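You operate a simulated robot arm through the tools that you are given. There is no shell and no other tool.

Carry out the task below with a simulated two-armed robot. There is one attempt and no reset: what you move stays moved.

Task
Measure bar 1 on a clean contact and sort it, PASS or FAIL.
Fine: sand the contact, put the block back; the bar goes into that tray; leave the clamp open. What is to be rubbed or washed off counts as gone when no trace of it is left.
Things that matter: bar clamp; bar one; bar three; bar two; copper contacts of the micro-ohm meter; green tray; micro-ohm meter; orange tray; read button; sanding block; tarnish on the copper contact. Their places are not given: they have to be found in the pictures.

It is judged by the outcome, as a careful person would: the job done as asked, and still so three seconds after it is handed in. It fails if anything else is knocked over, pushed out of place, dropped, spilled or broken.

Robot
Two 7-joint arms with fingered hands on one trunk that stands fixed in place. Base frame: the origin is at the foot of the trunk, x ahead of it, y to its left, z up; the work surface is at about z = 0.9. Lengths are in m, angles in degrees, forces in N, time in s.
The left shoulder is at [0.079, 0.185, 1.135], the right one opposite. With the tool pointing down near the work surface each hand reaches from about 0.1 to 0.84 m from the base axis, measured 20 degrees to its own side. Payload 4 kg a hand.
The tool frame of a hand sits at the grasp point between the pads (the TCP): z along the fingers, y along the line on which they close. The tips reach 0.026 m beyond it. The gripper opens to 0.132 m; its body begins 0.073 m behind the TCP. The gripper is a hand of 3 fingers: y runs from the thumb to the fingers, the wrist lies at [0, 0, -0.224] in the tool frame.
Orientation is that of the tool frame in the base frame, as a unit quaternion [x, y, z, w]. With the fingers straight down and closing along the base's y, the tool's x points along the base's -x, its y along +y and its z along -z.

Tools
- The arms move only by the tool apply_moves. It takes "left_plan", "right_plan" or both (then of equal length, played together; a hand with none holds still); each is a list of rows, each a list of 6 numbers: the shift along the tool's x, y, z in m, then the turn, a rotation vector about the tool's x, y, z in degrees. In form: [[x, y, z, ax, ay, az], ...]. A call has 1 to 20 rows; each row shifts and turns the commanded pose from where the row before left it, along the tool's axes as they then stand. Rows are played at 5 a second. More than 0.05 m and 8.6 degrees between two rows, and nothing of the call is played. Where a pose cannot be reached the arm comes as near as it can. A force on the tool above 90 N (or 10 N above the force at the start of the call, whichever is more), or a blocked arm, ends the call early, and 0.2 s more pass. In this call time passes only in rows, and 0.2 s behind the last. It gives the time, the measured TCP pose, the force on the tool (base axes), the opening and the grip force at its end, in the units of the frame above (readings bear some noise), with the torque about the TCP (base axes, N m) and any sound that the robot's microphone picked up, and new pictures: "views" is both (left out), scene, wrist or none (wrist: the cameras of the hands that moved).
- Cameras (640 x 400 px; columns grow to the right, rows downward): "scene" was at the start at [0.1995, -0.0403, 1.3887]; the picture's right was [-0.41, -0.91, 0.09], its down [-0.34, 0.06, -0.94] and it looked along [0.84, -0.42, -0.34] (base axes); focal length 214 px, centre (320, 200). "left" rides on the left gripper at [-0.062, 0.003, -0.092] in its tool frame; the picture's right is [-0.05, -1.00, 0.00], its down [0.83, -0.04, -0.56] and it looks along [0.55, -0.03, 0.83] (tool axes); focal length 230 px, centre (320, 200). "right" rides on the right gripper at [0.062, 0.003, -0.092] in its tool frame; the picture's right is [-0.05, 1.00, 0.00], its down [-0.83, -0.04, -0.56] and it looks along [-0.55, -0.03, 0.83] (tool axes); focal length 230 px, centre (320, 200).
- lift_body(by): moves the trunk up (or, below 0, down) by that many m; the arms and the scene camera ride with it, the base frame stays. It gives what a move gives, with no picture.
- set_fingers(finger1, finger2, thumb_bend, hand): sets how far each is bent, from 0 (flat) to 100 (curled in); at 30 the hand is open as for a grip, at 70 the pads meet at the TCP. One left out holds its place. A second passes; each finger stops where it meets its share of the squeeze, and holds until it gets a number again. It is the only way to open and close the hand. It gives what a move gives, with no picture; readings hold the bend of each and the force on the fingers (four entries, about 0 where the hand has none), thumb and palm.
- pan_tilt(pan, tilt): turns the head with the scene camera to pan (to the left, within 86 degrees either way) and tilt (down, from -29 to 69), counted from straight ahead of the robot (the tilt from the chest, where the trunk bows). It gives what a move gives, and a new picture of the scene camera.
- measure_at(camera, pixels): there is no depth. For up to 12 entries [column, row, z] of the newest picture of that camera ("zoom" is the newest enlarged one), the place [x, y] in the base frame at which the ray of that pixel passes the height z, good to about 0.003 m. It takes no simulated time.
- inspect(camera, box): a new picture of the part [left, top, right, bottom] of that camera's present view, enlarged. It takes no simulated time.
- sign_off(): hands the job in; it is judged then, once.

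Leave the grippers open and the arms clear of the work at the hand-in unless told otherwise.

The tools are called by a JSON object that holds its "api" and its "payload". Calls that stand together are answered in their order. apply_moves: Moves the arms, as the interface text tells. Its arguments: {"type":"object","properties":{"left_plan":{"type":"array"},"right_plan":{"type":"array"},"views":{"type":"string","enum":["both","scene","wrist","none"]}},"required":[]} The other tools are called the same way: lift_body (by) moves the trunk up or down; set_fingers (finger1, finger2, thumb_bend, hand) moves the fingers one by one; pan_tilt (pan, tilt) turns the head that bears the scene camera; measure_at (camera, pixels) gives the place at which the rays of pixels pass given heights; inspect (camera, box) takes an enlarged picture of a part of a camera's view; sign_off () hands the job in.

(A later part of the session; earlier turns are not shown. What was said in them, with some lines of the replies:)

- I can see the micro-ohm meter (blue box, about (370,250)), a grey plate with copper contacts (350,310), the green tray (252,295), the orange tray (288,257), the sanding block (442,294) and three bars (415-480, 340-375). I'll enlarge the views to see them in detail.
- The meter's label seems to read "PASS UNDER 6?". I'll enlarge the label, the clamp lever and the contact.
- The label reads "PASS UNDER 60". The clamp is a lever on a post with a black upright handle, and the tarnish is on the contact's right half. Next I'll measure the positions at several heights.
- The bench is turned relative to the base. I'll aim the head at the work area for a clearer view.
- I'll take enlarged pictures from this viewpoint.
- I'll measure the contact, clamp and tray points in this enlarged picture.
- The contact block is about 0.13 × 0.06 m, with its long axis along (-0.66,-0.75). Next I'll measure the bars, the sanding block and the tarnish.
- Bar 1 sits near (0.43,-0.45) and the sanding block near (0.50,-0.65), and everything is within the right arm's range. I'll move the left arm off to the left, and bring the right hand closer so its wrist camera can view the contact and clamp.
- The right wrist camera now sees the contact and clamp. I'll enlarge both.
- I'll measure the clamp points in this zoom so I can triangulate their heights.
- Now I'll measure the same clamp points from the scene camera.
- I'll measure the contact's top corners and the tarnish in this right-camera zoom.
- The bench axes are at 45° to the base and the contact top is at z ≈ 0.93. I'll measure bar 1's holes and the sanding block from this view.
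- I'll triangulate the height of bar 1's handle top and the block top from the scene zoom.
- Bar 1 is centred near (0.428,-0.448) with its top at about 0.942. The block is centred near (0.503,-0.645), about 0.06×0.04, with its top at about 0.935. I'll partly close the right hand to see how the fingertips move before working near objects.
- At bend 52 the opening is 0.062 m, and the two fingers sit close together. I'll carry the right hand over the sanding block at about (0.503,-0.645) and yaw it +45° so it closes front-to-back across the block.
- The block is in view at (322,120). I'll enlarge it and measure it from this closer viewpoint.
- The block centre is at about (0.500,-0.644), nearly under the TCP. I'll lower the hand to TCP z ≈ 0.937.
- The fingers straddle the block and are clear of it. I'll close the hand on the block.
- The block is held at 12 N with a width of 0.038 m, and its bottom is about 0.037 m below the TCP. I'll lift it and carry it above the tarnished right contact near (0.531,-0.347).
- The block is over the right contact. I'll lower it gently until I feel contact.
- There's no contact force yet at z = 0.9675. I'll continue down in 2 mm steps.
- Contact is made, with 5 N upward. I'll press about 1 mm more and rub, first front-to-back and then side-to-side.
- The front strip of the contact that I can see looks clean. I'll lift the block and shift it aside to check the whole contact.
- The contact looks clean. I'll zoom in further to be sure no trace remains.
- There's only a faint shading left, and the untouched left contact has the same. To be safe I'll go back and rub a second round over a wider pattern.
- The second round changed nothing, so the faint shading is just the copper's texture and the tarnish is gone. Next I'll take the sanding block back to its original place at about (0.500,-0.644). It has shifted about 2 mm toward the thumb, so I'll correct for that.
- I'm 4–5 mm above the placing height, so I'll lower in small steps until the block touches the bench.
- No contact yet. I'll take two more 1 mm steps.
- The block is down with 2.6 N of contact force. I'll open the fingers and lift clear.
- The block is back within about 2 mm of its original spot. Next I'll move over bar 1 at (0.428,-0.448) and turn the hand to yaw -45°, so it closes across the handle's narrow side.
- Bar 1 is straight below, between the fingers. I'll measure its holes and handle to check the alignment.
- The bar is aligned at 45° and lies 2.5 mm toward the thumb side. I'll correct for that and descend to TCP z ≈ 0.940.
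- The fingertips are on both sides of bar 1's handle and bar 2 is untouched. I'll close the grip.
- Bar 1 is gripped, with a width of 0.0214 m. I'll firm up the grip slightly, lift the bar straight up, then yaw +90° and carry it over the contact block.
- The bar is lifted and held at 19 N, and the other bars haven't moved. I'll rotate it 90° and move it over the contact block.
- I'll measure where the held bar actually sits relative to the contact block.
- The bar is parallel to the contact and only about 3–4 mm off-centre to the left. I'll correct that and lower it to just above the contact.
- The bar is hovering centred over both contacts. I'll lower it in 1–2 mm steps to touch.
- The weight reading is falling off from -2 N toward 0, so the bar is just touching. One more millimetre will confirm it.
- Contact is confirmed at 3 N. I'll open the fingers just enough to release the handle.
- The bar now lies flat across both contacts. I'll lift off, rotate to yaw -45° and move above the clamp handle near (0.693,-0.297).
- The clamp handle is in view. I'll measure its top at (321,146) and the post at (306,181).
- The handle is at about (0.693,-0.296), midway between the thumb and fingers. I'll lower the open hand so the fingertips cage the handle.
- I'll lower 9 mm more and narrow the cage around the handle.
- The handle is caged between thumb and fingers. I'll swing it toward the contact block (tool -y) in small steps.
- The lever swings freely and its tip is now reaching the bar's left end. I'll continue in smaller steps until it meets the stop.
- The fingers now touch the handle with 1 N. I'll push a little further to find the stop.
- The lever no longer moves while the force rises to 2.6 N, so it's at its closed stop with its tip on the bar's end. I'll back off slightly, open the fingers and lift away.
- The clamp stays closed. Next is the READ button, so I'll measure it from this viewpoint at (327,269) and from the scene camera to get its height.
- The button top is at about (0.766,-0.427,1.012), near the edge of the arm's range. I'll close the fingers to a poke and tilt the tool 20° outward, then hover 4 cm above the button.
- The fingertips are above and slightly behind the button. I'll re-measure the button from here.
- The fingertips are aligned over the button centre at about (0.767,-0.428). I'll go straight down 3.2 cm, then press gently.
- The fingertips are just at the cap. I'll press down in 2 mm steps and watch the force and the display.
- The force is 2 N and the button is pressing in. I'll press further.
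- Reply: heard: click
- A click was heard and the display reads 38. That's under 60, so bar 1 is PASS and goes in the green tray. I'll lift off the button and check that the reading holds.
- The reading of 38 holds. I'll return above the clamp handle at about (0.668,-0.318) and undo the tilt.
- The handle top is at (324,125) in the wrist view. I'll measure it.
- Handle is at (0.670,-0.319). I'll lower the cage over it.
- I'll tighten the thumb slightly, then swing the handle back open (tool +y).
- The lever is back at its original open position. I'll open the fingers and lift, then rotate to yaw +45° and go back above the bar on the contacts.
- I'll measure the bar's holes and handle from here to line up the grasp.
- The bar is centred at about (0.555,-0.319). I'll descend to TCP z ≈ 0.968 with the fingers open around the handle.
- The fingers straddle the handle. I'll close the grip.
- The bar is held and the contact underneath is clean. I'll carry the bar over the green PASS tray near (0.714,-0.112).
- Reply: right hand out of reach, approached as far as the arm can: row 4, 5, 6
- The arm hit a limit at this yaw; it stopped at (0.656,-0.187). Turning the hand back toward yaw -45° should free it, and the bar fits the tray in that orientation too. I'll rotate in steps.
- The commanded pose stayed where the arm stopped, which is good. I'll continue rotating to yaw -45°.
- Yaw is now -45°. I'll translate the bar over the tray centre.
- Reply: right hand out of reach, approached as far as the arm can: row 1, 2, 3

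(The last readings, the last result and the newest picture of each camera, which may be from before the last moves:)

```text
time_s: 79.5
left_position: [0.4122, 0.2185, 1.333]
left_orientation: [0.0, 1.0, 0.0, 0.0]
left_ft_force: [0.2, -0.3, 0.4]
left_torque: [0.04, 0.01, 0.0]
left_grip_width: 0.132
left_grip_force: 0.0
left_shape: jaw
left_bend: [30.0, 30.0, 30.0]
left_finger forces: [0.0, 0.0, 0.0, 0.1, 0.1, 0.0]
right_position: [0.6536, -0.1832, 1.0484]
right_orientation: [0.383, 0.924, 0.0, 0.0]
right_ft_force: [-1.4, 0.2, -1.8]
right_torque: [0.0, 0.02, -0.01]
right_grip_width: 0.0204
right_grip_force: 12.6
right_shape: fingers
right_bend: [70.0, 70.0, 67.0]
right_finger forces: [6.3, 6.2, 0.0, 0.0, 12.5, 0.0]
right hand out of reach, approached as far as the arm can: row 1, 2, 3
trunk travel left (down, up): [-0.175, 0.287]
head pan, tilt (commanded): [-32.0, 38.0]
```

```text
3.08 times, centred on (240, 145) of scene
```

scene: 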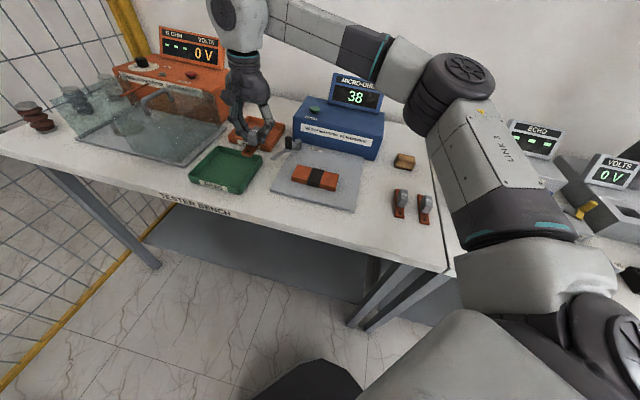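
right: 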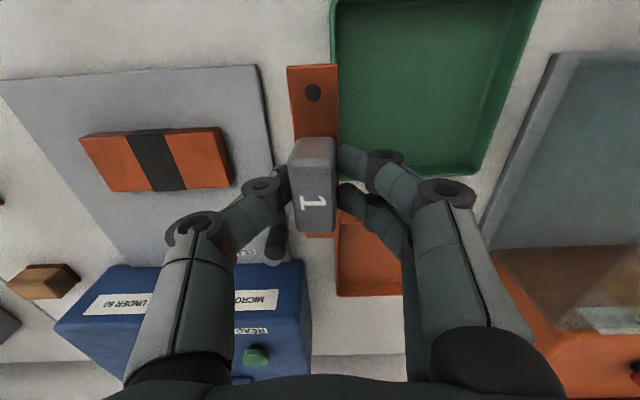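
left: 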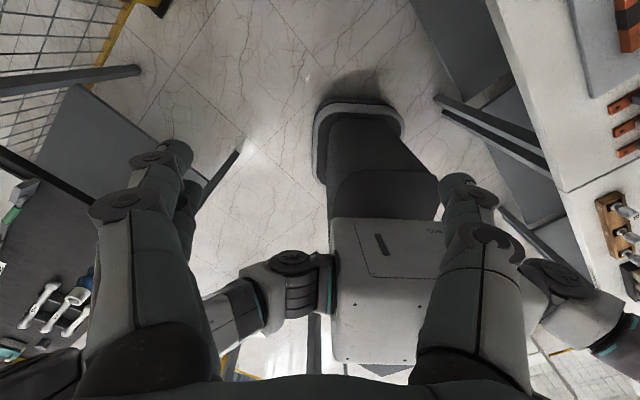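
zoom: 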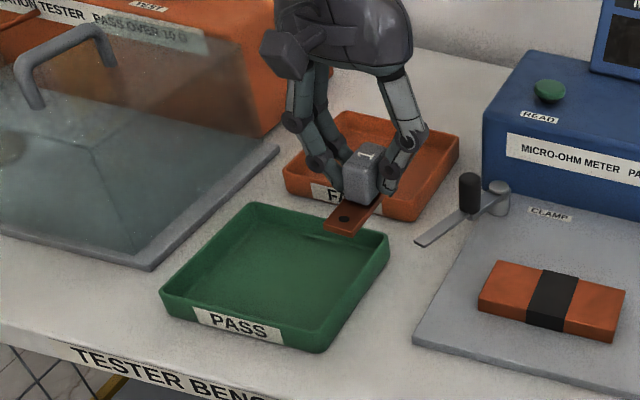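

The limit concerns how far left the wrist can go, because the arm is blocked near y = -0.185. I'll tilt the hand so the fingers point left and the wrist stays to the right, then try again.

{"api": "apply_moves", "payload": {"right_plan": [[0, 0, -0.01, -7, 0, 0], [0, 0, -0.005, -7, 0, 0], [0.0042, 0.0308, 0.0051, 0, 0, 0], [0.0042, 0.0308, 0.0051, 0, 0, 0]], "views": "both"}}

```text
time_s: 80.5
left_position: [0.4161, 0.2165, 1.3312]
left_orientation: [0.0, 1.0, 0.001, 0.0]
left_ft_force: [-0.3, -0.3, 0.2]
left_torque: [0.0, 0.03, 0.0]
left_grip_width: 0.1318
left_grip_force: 0.1
left_shape: jaw
left_bend: [30.0, 30.0, 30.0]
left_finger forces: [0.0, 0.1, 0.0, 0.0, 0.0, 0.1]
right_position: [0.6859, -0.1424, 1.0663]
right_orientation: [0.38, 0.917, 0.113, 0.045]
right_ft_force: [0.2, -0.6, -3.2]
right_torque: [0.03, 0.01, -0.02]
right_grip_width: 0.0204
right_grip_force: 12.9
right_shape: fingers
right_bend: [70.0, 70.0, 67.0]
right_finger forces: [6.0, 6.0, 0.1, 0.1, 12.6, 0.1]
right hand out of reach, approached as far as the arm can: row 4
trunk travel left (down, up): [-0.175, 0.287]
head pan, tilt (commanded): [-32.0, 38.0]
```

scene: 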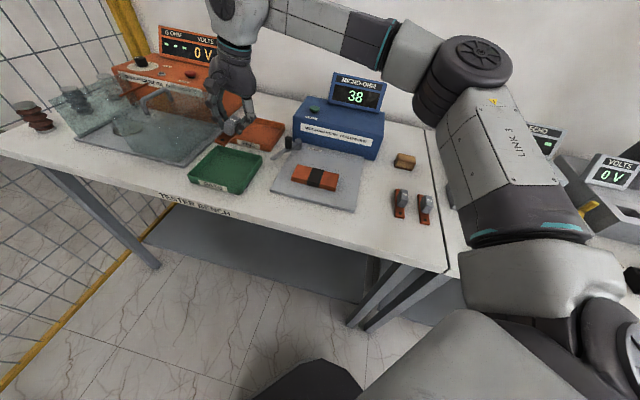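
right: 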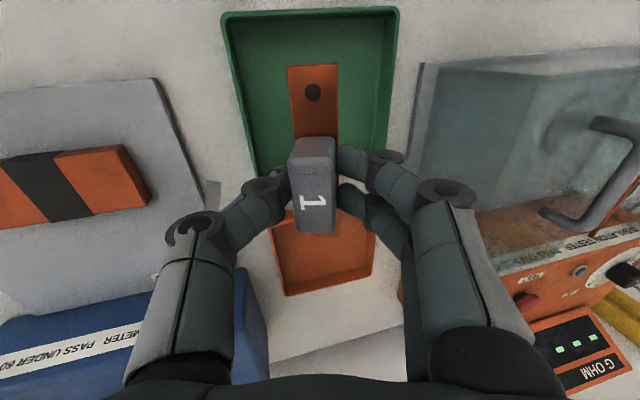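

Tilting worked; the bar is now over the tray at about (0.69,-0.135). I'll lower part-way and see whether the arm can follow.

{"api": "apply_moves", "payload": {"right_plan": [[0, -0.0073, 0.0291, 0, 0, 0], [0, -0.0073, 0.0291, 0, 0, 0]], "views": "both"}}

{"api": "inspect", "payload": {"camera": "scene", "box": [180, 90, 300, 200]}}

```text
time_s: 81.1
left_position: [0.4135, 0.217, 1.3326]
left_orientation: [0.0, 1.0, 0.001, 0.0]
left_ft_force: [0.5, -0.1, 0.5]
left_torque: [0.01, -0.01, 0.0]
left_grip_width: 0.1318
left_grip_force: 0.1
left_shape: jaw
left_bend: [30.0, 30.0, 30.0]
left_finger forces: [0.1, 0.0, 0.1, 0.1, 0.1, 0.1]
right_position: [0.6864, -0.1421, 1.0065]
right_orientation: [0.38, 0.917, 0.113, 0.046]
right_ft_force: [-0.3, -0.6, -2.5]
right_torque: [-0.02, -0.02, 0.01]
right_grip_width: 0.0206
right_grip_force: 13.0
right_shape: fingers
right_bend: [70.0, 70.0, 67.0]
right_finger forces: [6.0, 6.0, 0.0, 0.1, 12.7, 0.0]
trunk travel left (down, up): [-0.175, 0.287]
head pan, tilt (commanded): [-32.0, 38.0]
```

scene: 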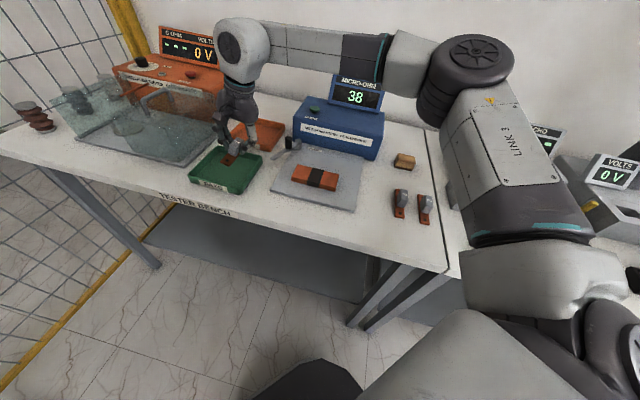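
right: 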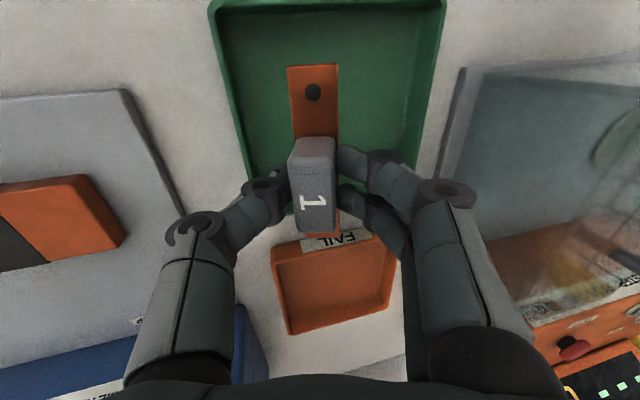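

```text
3.64 times, centred on (240, 145) of scene
```

zoom: 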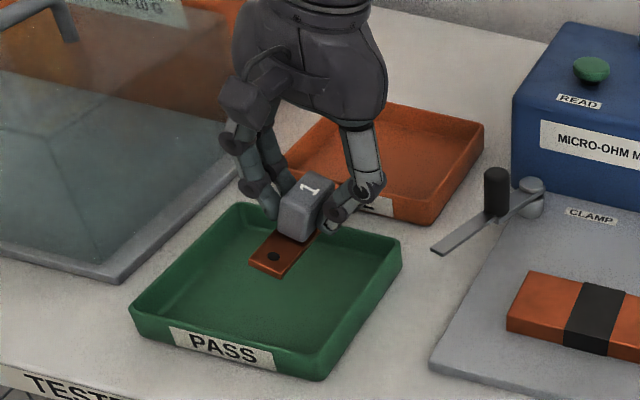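

The arm follows at this tilt. I'll measure the tray's rim from both cameras to make sure the bar lands inside.

{"api": "measure_at", "payload": {"camera": "zoom", "pixels": [[401, 238, 0.925], [401, 238, 0.93], [131, 308, 0.925], [324, 350, 0.925], [324, 380, 0.9], [131, 340, 0.9], [233, 203, 0.925], [272, 258, 0.97], [250, 265, 0.97], [282, 278, 0.97]]}}

{"api": "measure_at", "payload": {"camera": "right", "pixels": [[211, 4, 0.925], [446, 3, 0.925], [248, 178, 0.925], [313, 93, 0.97], [288, 67, 0.97], [338, 65, 0.97]]}}

```text
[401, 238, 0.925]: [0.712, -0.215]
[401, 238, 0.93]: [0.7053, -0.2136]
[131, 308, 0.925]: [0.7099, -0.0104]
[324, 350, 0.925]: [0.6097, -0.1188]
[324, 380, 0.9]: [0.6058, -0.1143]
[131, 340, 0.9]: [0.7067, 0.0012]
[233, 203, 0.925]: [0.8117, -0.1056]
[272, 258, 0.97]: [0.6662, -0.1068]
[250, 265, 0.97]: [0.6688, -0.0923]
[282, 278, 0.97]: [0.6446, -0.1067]
```

```text
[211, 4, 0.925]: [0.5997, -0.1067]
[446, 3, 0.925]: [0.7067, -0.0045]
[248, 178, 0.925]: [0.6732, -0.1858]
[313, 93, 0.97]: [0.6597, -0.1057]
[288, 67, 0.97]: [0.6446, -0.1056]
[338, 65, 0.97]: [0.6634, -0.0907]
```

The bar is about 3 cm right of the tray centre and 5 mm back. I'll shift it left 2 cm and forward 5 mm for clearance.

{"api": "apply_moves", "payload": {"right_plan": [[0.005, 0.0097, 0.0024, 0, 0, 0], [0, 0.0097, 0.0024, 0, 0, 0]], "views": "none"}}

```text
time_s: 81.7
left_position: [0.4134, 0.2185, 1.3334]
left_orientation: [0.0, 1.0, -0.001, 0.0]
left_ft_force: [-0.3, -0.4, 0.0]
left_torque: [0.01, -0.01, -0.01]
left_grip_width: 0.132
left_grip_force: 0.1
left_shape: jaw
left_bend: [30.0, 30.0, 30.0]
left_finger forces: [0.0, 0.0, 0.1, 0.0, 0.0, 0.0]
right_position: [0.6887, -0.1301, 1.008]
right_orientation: [0.38, 0.917, 0.113, 0.046]
right_ft_force: [-1.2, -1.4, -1.6]
right_torque: [0.0, -0.01, 0.02]
right_grip_width: 0.0205
right_grip_force: 12.4
right_shape: fingers
right_bend: [70.0, 70.0, 67.0]
right_finger forces: [6.0, 6.1, 0.0, 0.1, 12.5, 0.0]
right hand out of reach, approached as far as the arm can: row 2
trunk travel left (down, up): [-0.175, 0.287]
head pan, tilt (commanded): [-32.0, 38.0]
```

The bar centre is now about 2 cm right of the tray's middle and well inside. I'll lower it toward the tray floor.

{"api": "apply_moves", "payload": {"right_plan": [[0, -0.0048, 0.0194, 0, 0, 0], [0, -0.0048, 0.0194, 0, 0, 0], [0, -0.0022, 0.0087, 0, 0, 0]], "views": "both"}}

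{"api": "inspect", "payload": {"camera": "scene", "box": [180, 110, 280, 200]}}

{"api": "inspect", "payload": {"camera": "right", "box": [160, 0, 480, 260]}}

```text
time_s: 82.5
left_position: [0.412, 0.2196, 1.3326]
left_orientation: [0.001, 1.0, 0.0, 0.0]
left_ft_force: [1.2, -1.0, -0.8]
left_torque: [0.04, -0.03, 0.03]
left_grip_width: 0.132
left_grip_force: 0.0
left_shape: jaw
left_bend: [30.0, 30.0, 30.0]
left_finger forces: [0.0, 0.0, 0.0, 0.0, 0.1, 0.0]
right_position: [0.6883, -0.1303, 0.9604]
right_orientation: [0.38, 0.917, 0.113, 0.046]
right_ft_force: [-0.2, 0.4, -1.9]
right_torque: [0.0, -0.02, 0.01]
right_grip_width: 0.0205
right_grip_force: 12.5
right_shape: fingers
right_bend: [70.0, 70.0, 67.0]
right_finger forces: [6.0, 5.9, 0.0, 0.1, 12.5, 0.0]
trunk travel left (down, up): [-0.175, 0.287]
head pan, tilt (commanded): [-32.0, 38.0]
```

scene: 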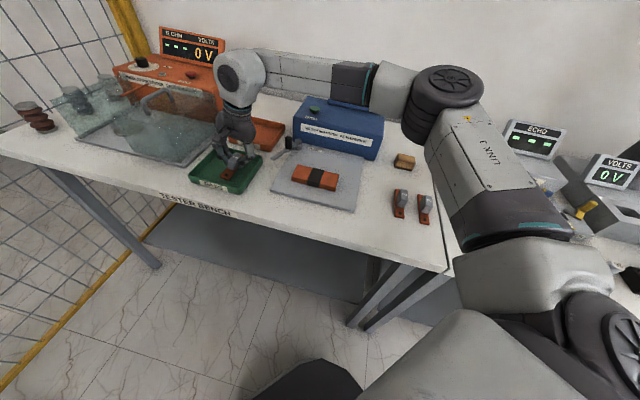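
right: 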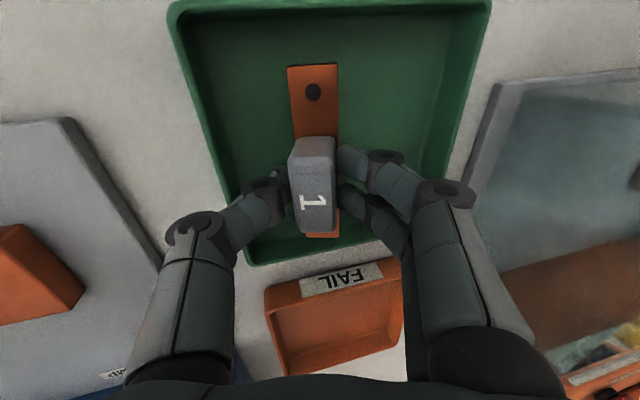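

```text
4.44 times, centred on (230, 155) of scene
```

zoom: 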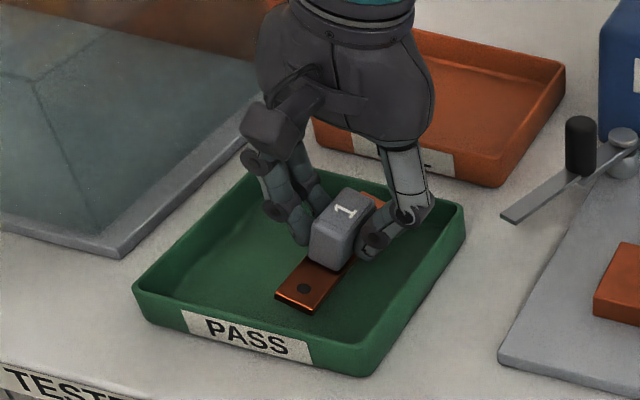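

```text
1.54 times, centred on (320, 130) of right
```

zoom: 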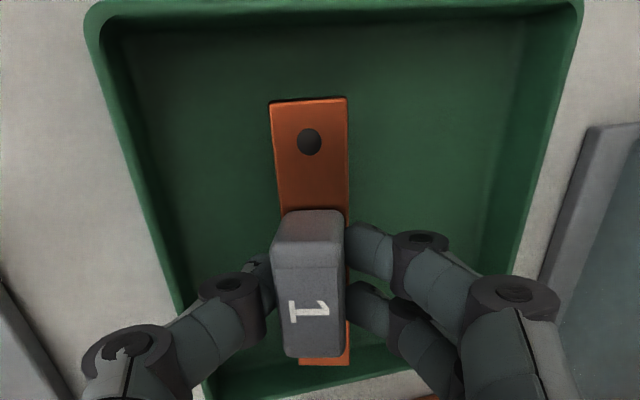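

The bar is inside the tray, clear of all walls. I'll lower in 3 mm steps until it touches the floor.

{"api": "apply_moves", "payload": {"right_plan": [[0, -0.0007, 0.0029, 0, 0, 0], [0, -0.0007, 0.0029, 0, 0, 0]], "views": "none"}}

{"api": "apply_moves", "payload": {"right_plan": [[0, -0.0005, 0.0019, 0, 0, 0]], "views": "none"}}

{"api": "apply_moves", "payload": {"right_plan": [[0, -0.0005, 0.0019, 0, 0, 0]], "views": "none"}}

```text
time_s: 83.1
left_position: [0.413, 0.2193, 1.3319]
left_orientation: [0.0, 1.0, 0.0, 0.001]
left_ft_force: [0.2, -0.2, 0.4]
left_torque: [0.01, 0.02, 0.01]
left_grip_width: 0.132
left_grip_force: 0.1
left_shape: jaw
left_bend: [30.0, 30.0, 30.0]
left_finger forces: [0.1, 0.0, 0.1, 0.0, 0.1, 0.1]
right_position: [0.6886, -0.1295, 0.9527]
right_orientation: [0.38, 0.917, 0.112, 0.046]
right_ft_force: [-0.4, 1.0, -1.7]
right_torque: [0.0, 0.02, 0.02]
right_grip_width: 0.0207
right_grip_force: 11.9
right_shape: fingers
right_bend: [70.0, 70.0, 67.0]
right_finger forces: [6.0, 6.0, 0.1, 0.1, 12.5, 0.0]
trunk travel left (down, up): [-0.175, 0.287]
head pan, tilt (commanded): [-32.0, 38.0]
```

```text
time_s: 83.5
left_position: [0.4128, 0.218, 1.3329]
left_orientation: [-0.001, 1.0, -0.001, 0.0]
left_ft_force: [-0.3, -0.1, -0.1]
left_torque: [-0.03, -0.01, -0.02]
left_grip_width: 0.1321
left_grip_force: 0.0
left_shape: jaw
left_bend: [30.0, 30.0, 30.0]
left_finger forces: [0.0, 0.0, 0.0, 0.0, 0.0, 0.0]
right_position: [0.6882, -0.1296, 0.9509]
right_orientation: [0.379, 0.917, 0.113, 0.047]
right_ft_force: [0.8, -0.3, -2.0]
right_torque: [0.0, -0.01, -0.02]
right_grip_width: 0.0205
right_grip_force: 11.9
right_shape: fingers
right_bend: [70.0, 70.0, 67.0]
right_finger forces: [6.1, 5.9, 0.0, 0.0, 12.4, 0.1]
trunk travel left (down, up): [-0.175, 0.287]
head pan, tilt (commanded): [-32.0, 38.0]
```

```text
time_s: 83.9
left_position: [0.4129, 0.218, 1.3339]
left_orientation: [0.0, 1.0, 0.0, 0.0]
left_ft_force: [0.4, -0.1, -0.2]
left_torque: [0.04, -0.04, 0.0]
left_grip_width: 0.1319
left_grip_force: 0.1
left_shape: jaw
left_bend: [30.0, 30.0, 30.0]
left_finger forces: [0.1, 0.0, 0.0, 0.0, 0.0, 0.1]
right_position: [0.6885, -0.1309, 0.9492]
right_orientation: [0.38, 0.917, 0.113, 0.047]
right_ft_force: [0.1, 0.1, -2.9]
right_torque: [-0.03, -0.02, 0.0]
right_grip_width: 0.0207
right_grip_force: 12.4
right_shape: fingers
right_bend: [70.0, 70.0, 67.0]
right_finger forces: [6.0, 5.9, 0.1, 0.0, 12.5, 0.1]
trunk travel left (down, up): [-0.175, 0.287]
head pan, tilt (commanded): [-32.0, 38.0]
```

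No contact yet at z = 0.949. I'll keep going in 2 mm steps.

{"api": "apply_moves", "payload": {"right_plan": [[0, -0.0005, 0.0019, 0, 0, 0]], "views": "none"}}

{"api": "apply_moves", "payload": {"right_plan": [[0, -0.0005, 0.0019, 0, 0, 0]], "views": "wrist"}}

{"api": "inspect", "payload": {"camera": "scene", "box": [190, 120, 280, 200]}}

```text
time_s: 84.3
left_position: [0.4132, 0.2183, 1.3321]
left_orientation: [0.0, 1.0, 0.0, 0.0]
left_ft_force: [1.4, 0.3, 0.0]
left_torque: [0.01, -0.04, -0.01]
left_grip_width: 0.1321
left_grip_force: 0.0
left_shape: jaw
left_bend: [30.0, 30.0, 30.0]
left_finger forces: [0.0, 0.0, 0.0, 0.0, 0.2, 0.0]
right_position: [0.6891, -0.1303, 0.9473]
right_orientation: [0.379, 0.917, 0.113, 0.047]
right_ft_force: [-0.7, 0.6, -1.6]
right_torque: [-0.02, 0.01, 0.04]
right_grip_width: 0.0202
right_grip_force: 11.9
right_shape: fingers
right_bend: [70.0, 70.0, 67.0]
right_finger forces: [6.0, 5.9, 0.1, 0.0, 12.4, 0.0]
trunk travel left (down, up): [-0.175, 0.287]
head pan, tilt (commanded): [-32.0, 38.0]
```

```text
time_s: 84.7
left_position: [0.4123, 0.2186, 1.3335]
left_orientation: [0.0, 1.0, 0.001, 0.0]
left_ft_force: [0.5, -0.1, 0.2]
left_torque: [0.02, 0.0, -0.01]
left_grip_width: 0.1321
left_grip_force: 0.0
left_shape: jaw
left_bend: [30.0, 30.0, 30.0]
left_finger forces: [0.1, 0.0, 0.0, 0.0, 0.0, 0.0]
right_position: [0.6894, -0.1305, 0.945]
right_orientation: [0.38, 0.917, 0.113, 0.046]
right_ft_force: [0.6, -0.6, 1.3]
right_torque: [-0.05, -0.02, 0.0]
right_grip_width: 0.0203
right_grip_force: 13.3
right_shape: fingers
right_bend: [70.0, 70.0, 67.0]
right_finger forces: [6.6, 6.6, 0.0, 0.0, 12.5, 0.1]
trunk travel left (down, up): [-0.175, 0.287]
head pan, tilt (commanded): [-32.0, 38.0]
```

right: 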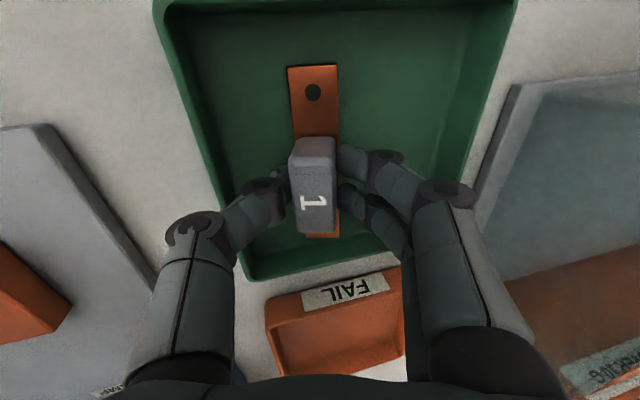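

```text
5.00 times, centred on (235, 160) of scene
```

zoom: 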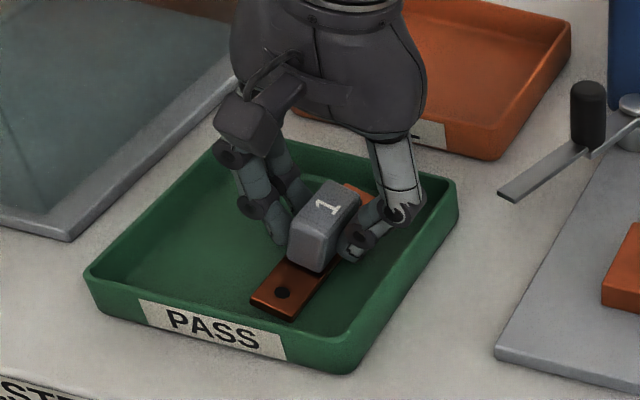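

The bar has touched the tray floor, with the force going from -2 N to +1.3 N. I'll release by opening the two fingers wide and the thumb only slightly, since the thumb is near the tray wall.

{"api": "set_fingers", "payload": {"hand": "right", "finger1": 50, "finger2": 50, "thumb_bend": 64}}

{"api": "inspect", "payload": {"camera": "scene", "box": [190, 120, 280, 200]}}

{"api": "inspect", "payload": {"camera": "right", "box": [160, 0, 480, 260]}}

```text
time_s: 85.7
left_position: [0.413, 0.2187, 1.3334]
left_orientation: [0.0, 1.0, 0.0, 0.0]
left_ft_force: [-0.8, -0.5, 0.0]
left_torque: [-0.02, 0.03, -0.02]
left_grip_width: 0.1321
left_grip_force: 0.1
left_shape: jaw
left_bend: [30.0, 30.0, 30.0]
left_finger forces: [0.0, 0.1, 0.0, 0.0, 0.0, 0.1]
right_position: [0.6885, -0.1299, 0.9445]
right_orientation: [0.38, 0.917, 0.112, 0.047]
right_ft_force: [0.0, 0.4, 0.2]
right_torque: [0.03, -0.01, -0.01]
right_grip_width: 0.0445
right_grip_force: 0.1
right_shape: fingers
right_bend: [50.0, 50.0, 64.0]
right_finger forces: [0.0, 0.0, 0.0, 0.1, 0.0, 0.1]
trunk travel left (down, up): [-0.175, 0.287]
head pan, tilt (commanded): [-32.0, 38.0]
```

```text
5.00 times, centred on (235, 160) of scene
```

zoom: 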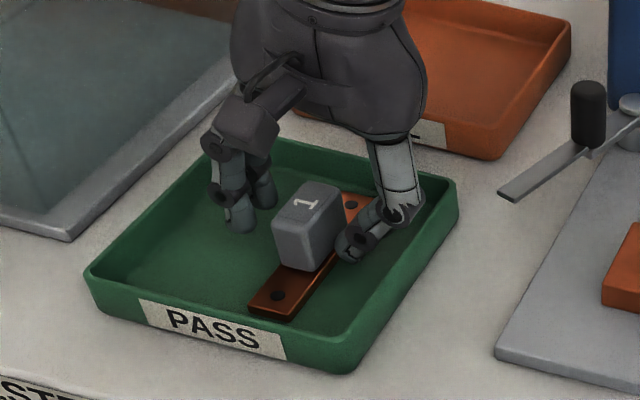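

```text
1.54 times, centred on (320, 130) of right
```

zoom: 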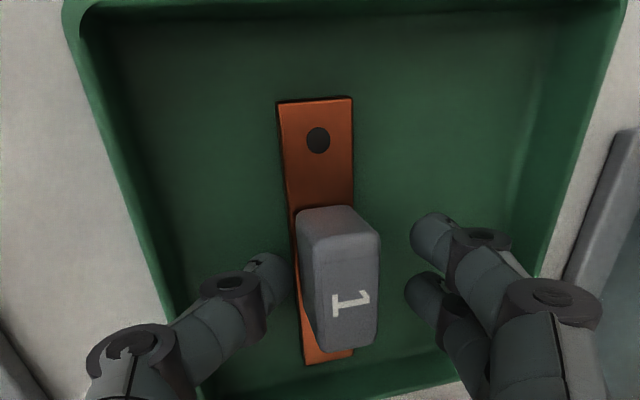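

Bar 1 lies flat in the green tray. I'll lift the hand straight up, then move it back and away.

{"api": "apply_moves", "payload": {"right_plan": [[0, 0.0024, -0.0097, 0, 0, 0], [0, 0.0036, -0.0146, 0, 0, 0], [0, 0.0048, -0.0194, 0, 0, 0], [0, 0, -0.03, 0, 0, 0], [0, 0, -0.04, 0, 0, 0], [0, -0.02, -0.03, 0, 0, 0]], "views": "both"}}

{"api": "inspect", "payload": {"camera": "scene", "box": [170, 90, 310, 210]}}

```text
time_s: 87.1
left_position: [0.4097, 0.2182, 1.3342]
left_orientation: [-0.001, 1.0, -0.001, 0.001]
left_ft_force: [0.3, 0.1, 0.1]
left_torque: [0.04, -0.03, -0.02]
left_grip_width: 0.1317
left_grip_force: 0.2
left_shape: jaw
left_bend: [30.0, 30.0, 30.0]
left_finger forces: [0.0, 0.0, 0.0, 0.1, 0.0, 0.0]
right_position: [0.6553, -0.1632, 1.0824]
right_orientation: [0.38, 0.917, 0.113, 0.047]
right_ft_force: [0.3, 0.0, 0.1]
right_torque: [0.01, -0.04, -0.01]
right_grip_width: 0.0448
right_grip_force: 0.1
right_shape: fingers
right_bend: [50.0, 50.0, 64.0]
right_finger forces: [0.0, 0.1, 0.1, 0.0, 0.0, 0.0]
trunk travel left (down, up): [-0.175, 0.287]
head pan, tilt (commanded): [-32.0, 38.0]
```

scene: 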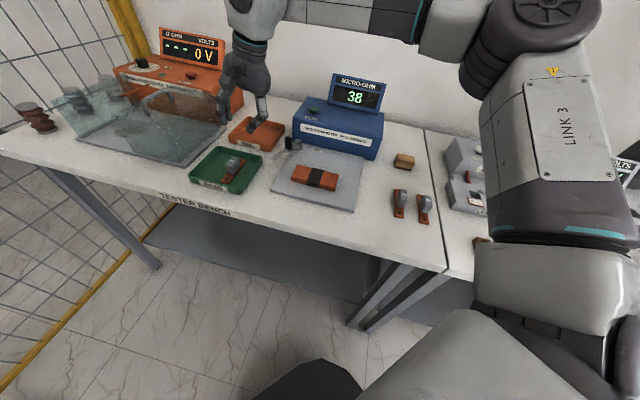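
right: 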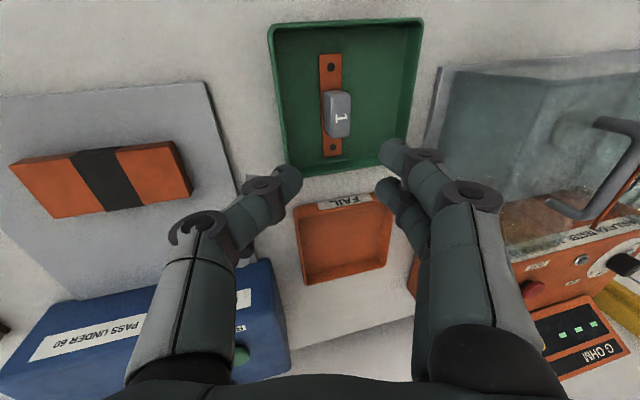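

```text
3.33 times, centred on (240, 150) of scene
```

zoom: 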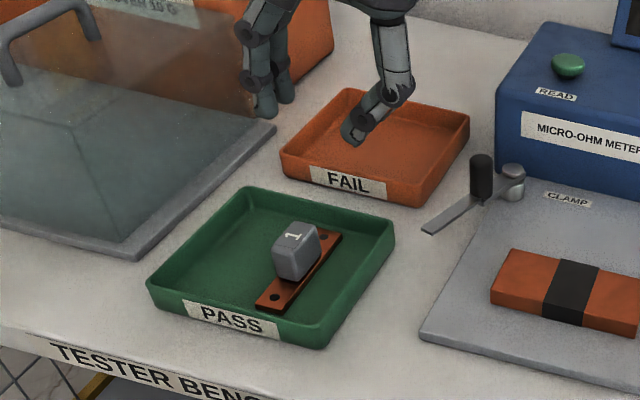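

Bar 1 is lying flat in the PASS tray and the clamp is open. I'll retreat the right arm: back off, un-tilt, straighten the yaw and return to the start area.

{"api": "apply_moves", "payload": {"right_plan": [[0, -0.0234, -0.023, 0, 0, 0], [0, -0.0234, -0.023, 0, 0, 0], [0, -0.0234, -0.023, 0, 0, 0], [0, 0, 0, 7, 0, 0], [0, 0, 0, 7, 0, 0], [0, 0, 0, 0, 0, -7.5], [0, 0, 0, 0, 0, -7.5], [0, 0, 0, 0, 0, -7.5], [0, 0, 0, 0, 0, -7.5], [0, 0, 0, 0, 0, -7.5], [0, 0, 0, 0, 0, -7.5], [0.0206, -0.0296, -0.02, 0, 0, 0], [0.0206, -0.0296, -0.02, 0, 0, 0], [0.0206, -0.0296, -0.02, 0, 0, 0], [0.0206, -0.0296, -0.02, 0, 0, 0], [0.0206, -0.0296, -0.02, 0, 0, 0], [0.0206, -0.0296, -0.02, 0, 0, 0], [0.0206, -0.0296, -0.02, 0, 0, 0], [0.0206, -0.0296, -0.02, 0, 0, 0]], "views": "both"}}

{"api": "set_fingers", "payload": {"hand": "right", "finger1": 30, "finger2": 30, "thumb_bend": 30}}

{"api": "inspect", "payload": {"camera": "scene", "box": [170, 70, 450, 240]}}

{"api": "inspect", "payload": {"camera": "scene", "box": [260, 120, 360, 200]}}

```text
time_s: 91.1
left_position: [0.4122, 0.2168, 1.3335]
left_orientation: [-0.001, 1.0, 0.0, 0.001]
left_ft_force: [-0.1, 0.1, 0.5]
left_torque: [-0.02, -0.03, 0.0]
left_grip_width: 0.1318
left_grip_force: 0.0
left_shape: jaw
left_bend: [30.0, 30.0, 30.0]
left_finger forces: [0.0, 0.0, 0.1, 0.1, 0.0, 0.1]
right_position: [0.4305, -0.4583, 1.2948]
right_orientation: [-0.002, 1.0, 0.0, 0.001]
right_ft_force: [0.1, -0.2, 0.0]
right_torque: [-0.01, -0.02, -0.05]
right_grip_width: 0.0446
right_grip_force: 0.2
right_shape: fingers
right_bend: [50.0, 50.0, 64.0]
right_finger forces: [0.1, 0.0, 0.0, 0.0, 0.1, 0.1]
trunk travel left (down, up): [-0.175, 0.287]
head pan, tilt (commanded): [-32.0, 38.0]
```

scene: 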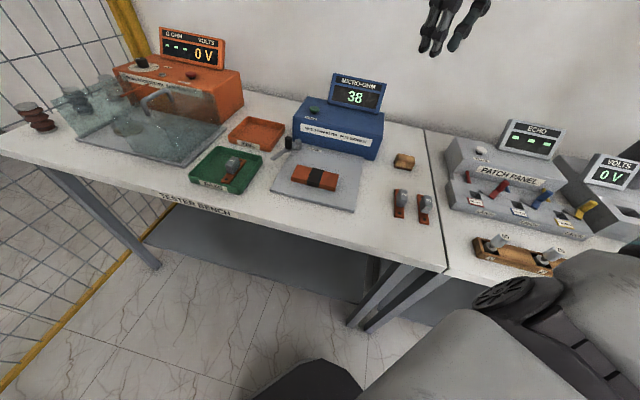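
right: 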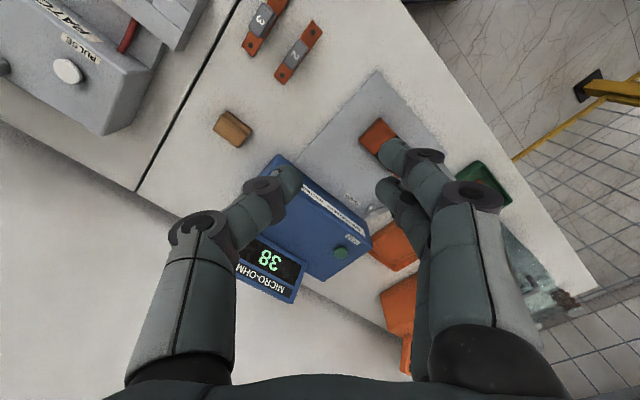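

```text
time_s: 92.1
left_position: [0.4118, 0.2195, 1.333]
left_orientation: [-0.001, 1.0, -0.001, 0.0]
left_ft_force: [0.4, 0.4, -0.2]
left_torque: [0.01, -0.01, 0.02]
left_grip_width: 0.1319
left_grip_force: 0.1
left_shape: jaw
left_bend: [30.0, 30.0, 30.0]
left_finger forces: [0.0, 0.0, 0.0, 0.0, 0.0, 0.1]
right_position: [0.4312, -0.458, 1.2929]
right_orientation: [0.001, 1.0, 0.0, 0.0]
right_ft_force: [0.2, 0.1, 0.0]
right_torque: [0.03, 0.02, -0.01]
right_grip_width: 0.134
right_grip_force: 0.1
right_shape: fingers
right_bend: [30.0, 30.0, 30.0]
right_finger forces: [0.1, 0.1, 0.0, 0.1, 0.0, 0.1]
trunk travel left (down, up): [-0.175, 0.287]
head pan, tilt (commanded): [-32.0, 38.0]
```

```text
2.29 times, centred on (310, 155) of scene
```

zoom: 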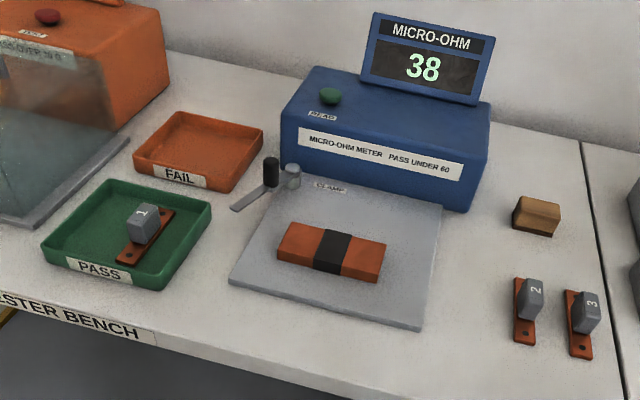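

```text
5.00 times, centred on (310, 160) of scene
```

zoom: 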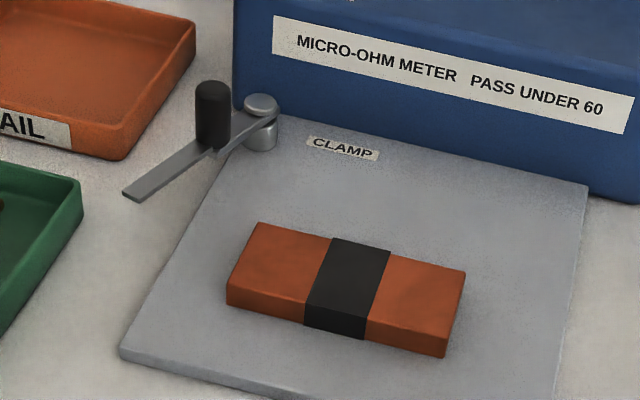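

Everything checks out:
- **Contact:** clean.
- **Clamp:** open.
- **Sanding block:** back in its place.
- **Bars 2 and 3:** undisturbed.
- **Bar 1:** read 38, under 60, and lies in the green PASS tray.
- **Arms:** clear, with both hands open.

I'll hand the job in.

{"api": "sign_off", "payload": {}}

```text
The job is handed in.
```

Bar 1 measured 38 on the micro-ohm meter, under the limit of 60, so it is sorted as PASS and lies flat in the green tray. The job has been handed in.

- **Contact:** The tarnish on the right contact is sanded off. A second round of rubbing made no further difference. The faint shading that remains also shows on the contact I didn't sand, so I took it as the copper's own texture.
- **Sanding block:** It is back within about 2 mm of where it started.
- **Clamp:** It is open, back in the position I found it.
- **Everything else:** Bars 2 and 3, the trays and the meter stayed where they were. Both hands are open and clear of the work.
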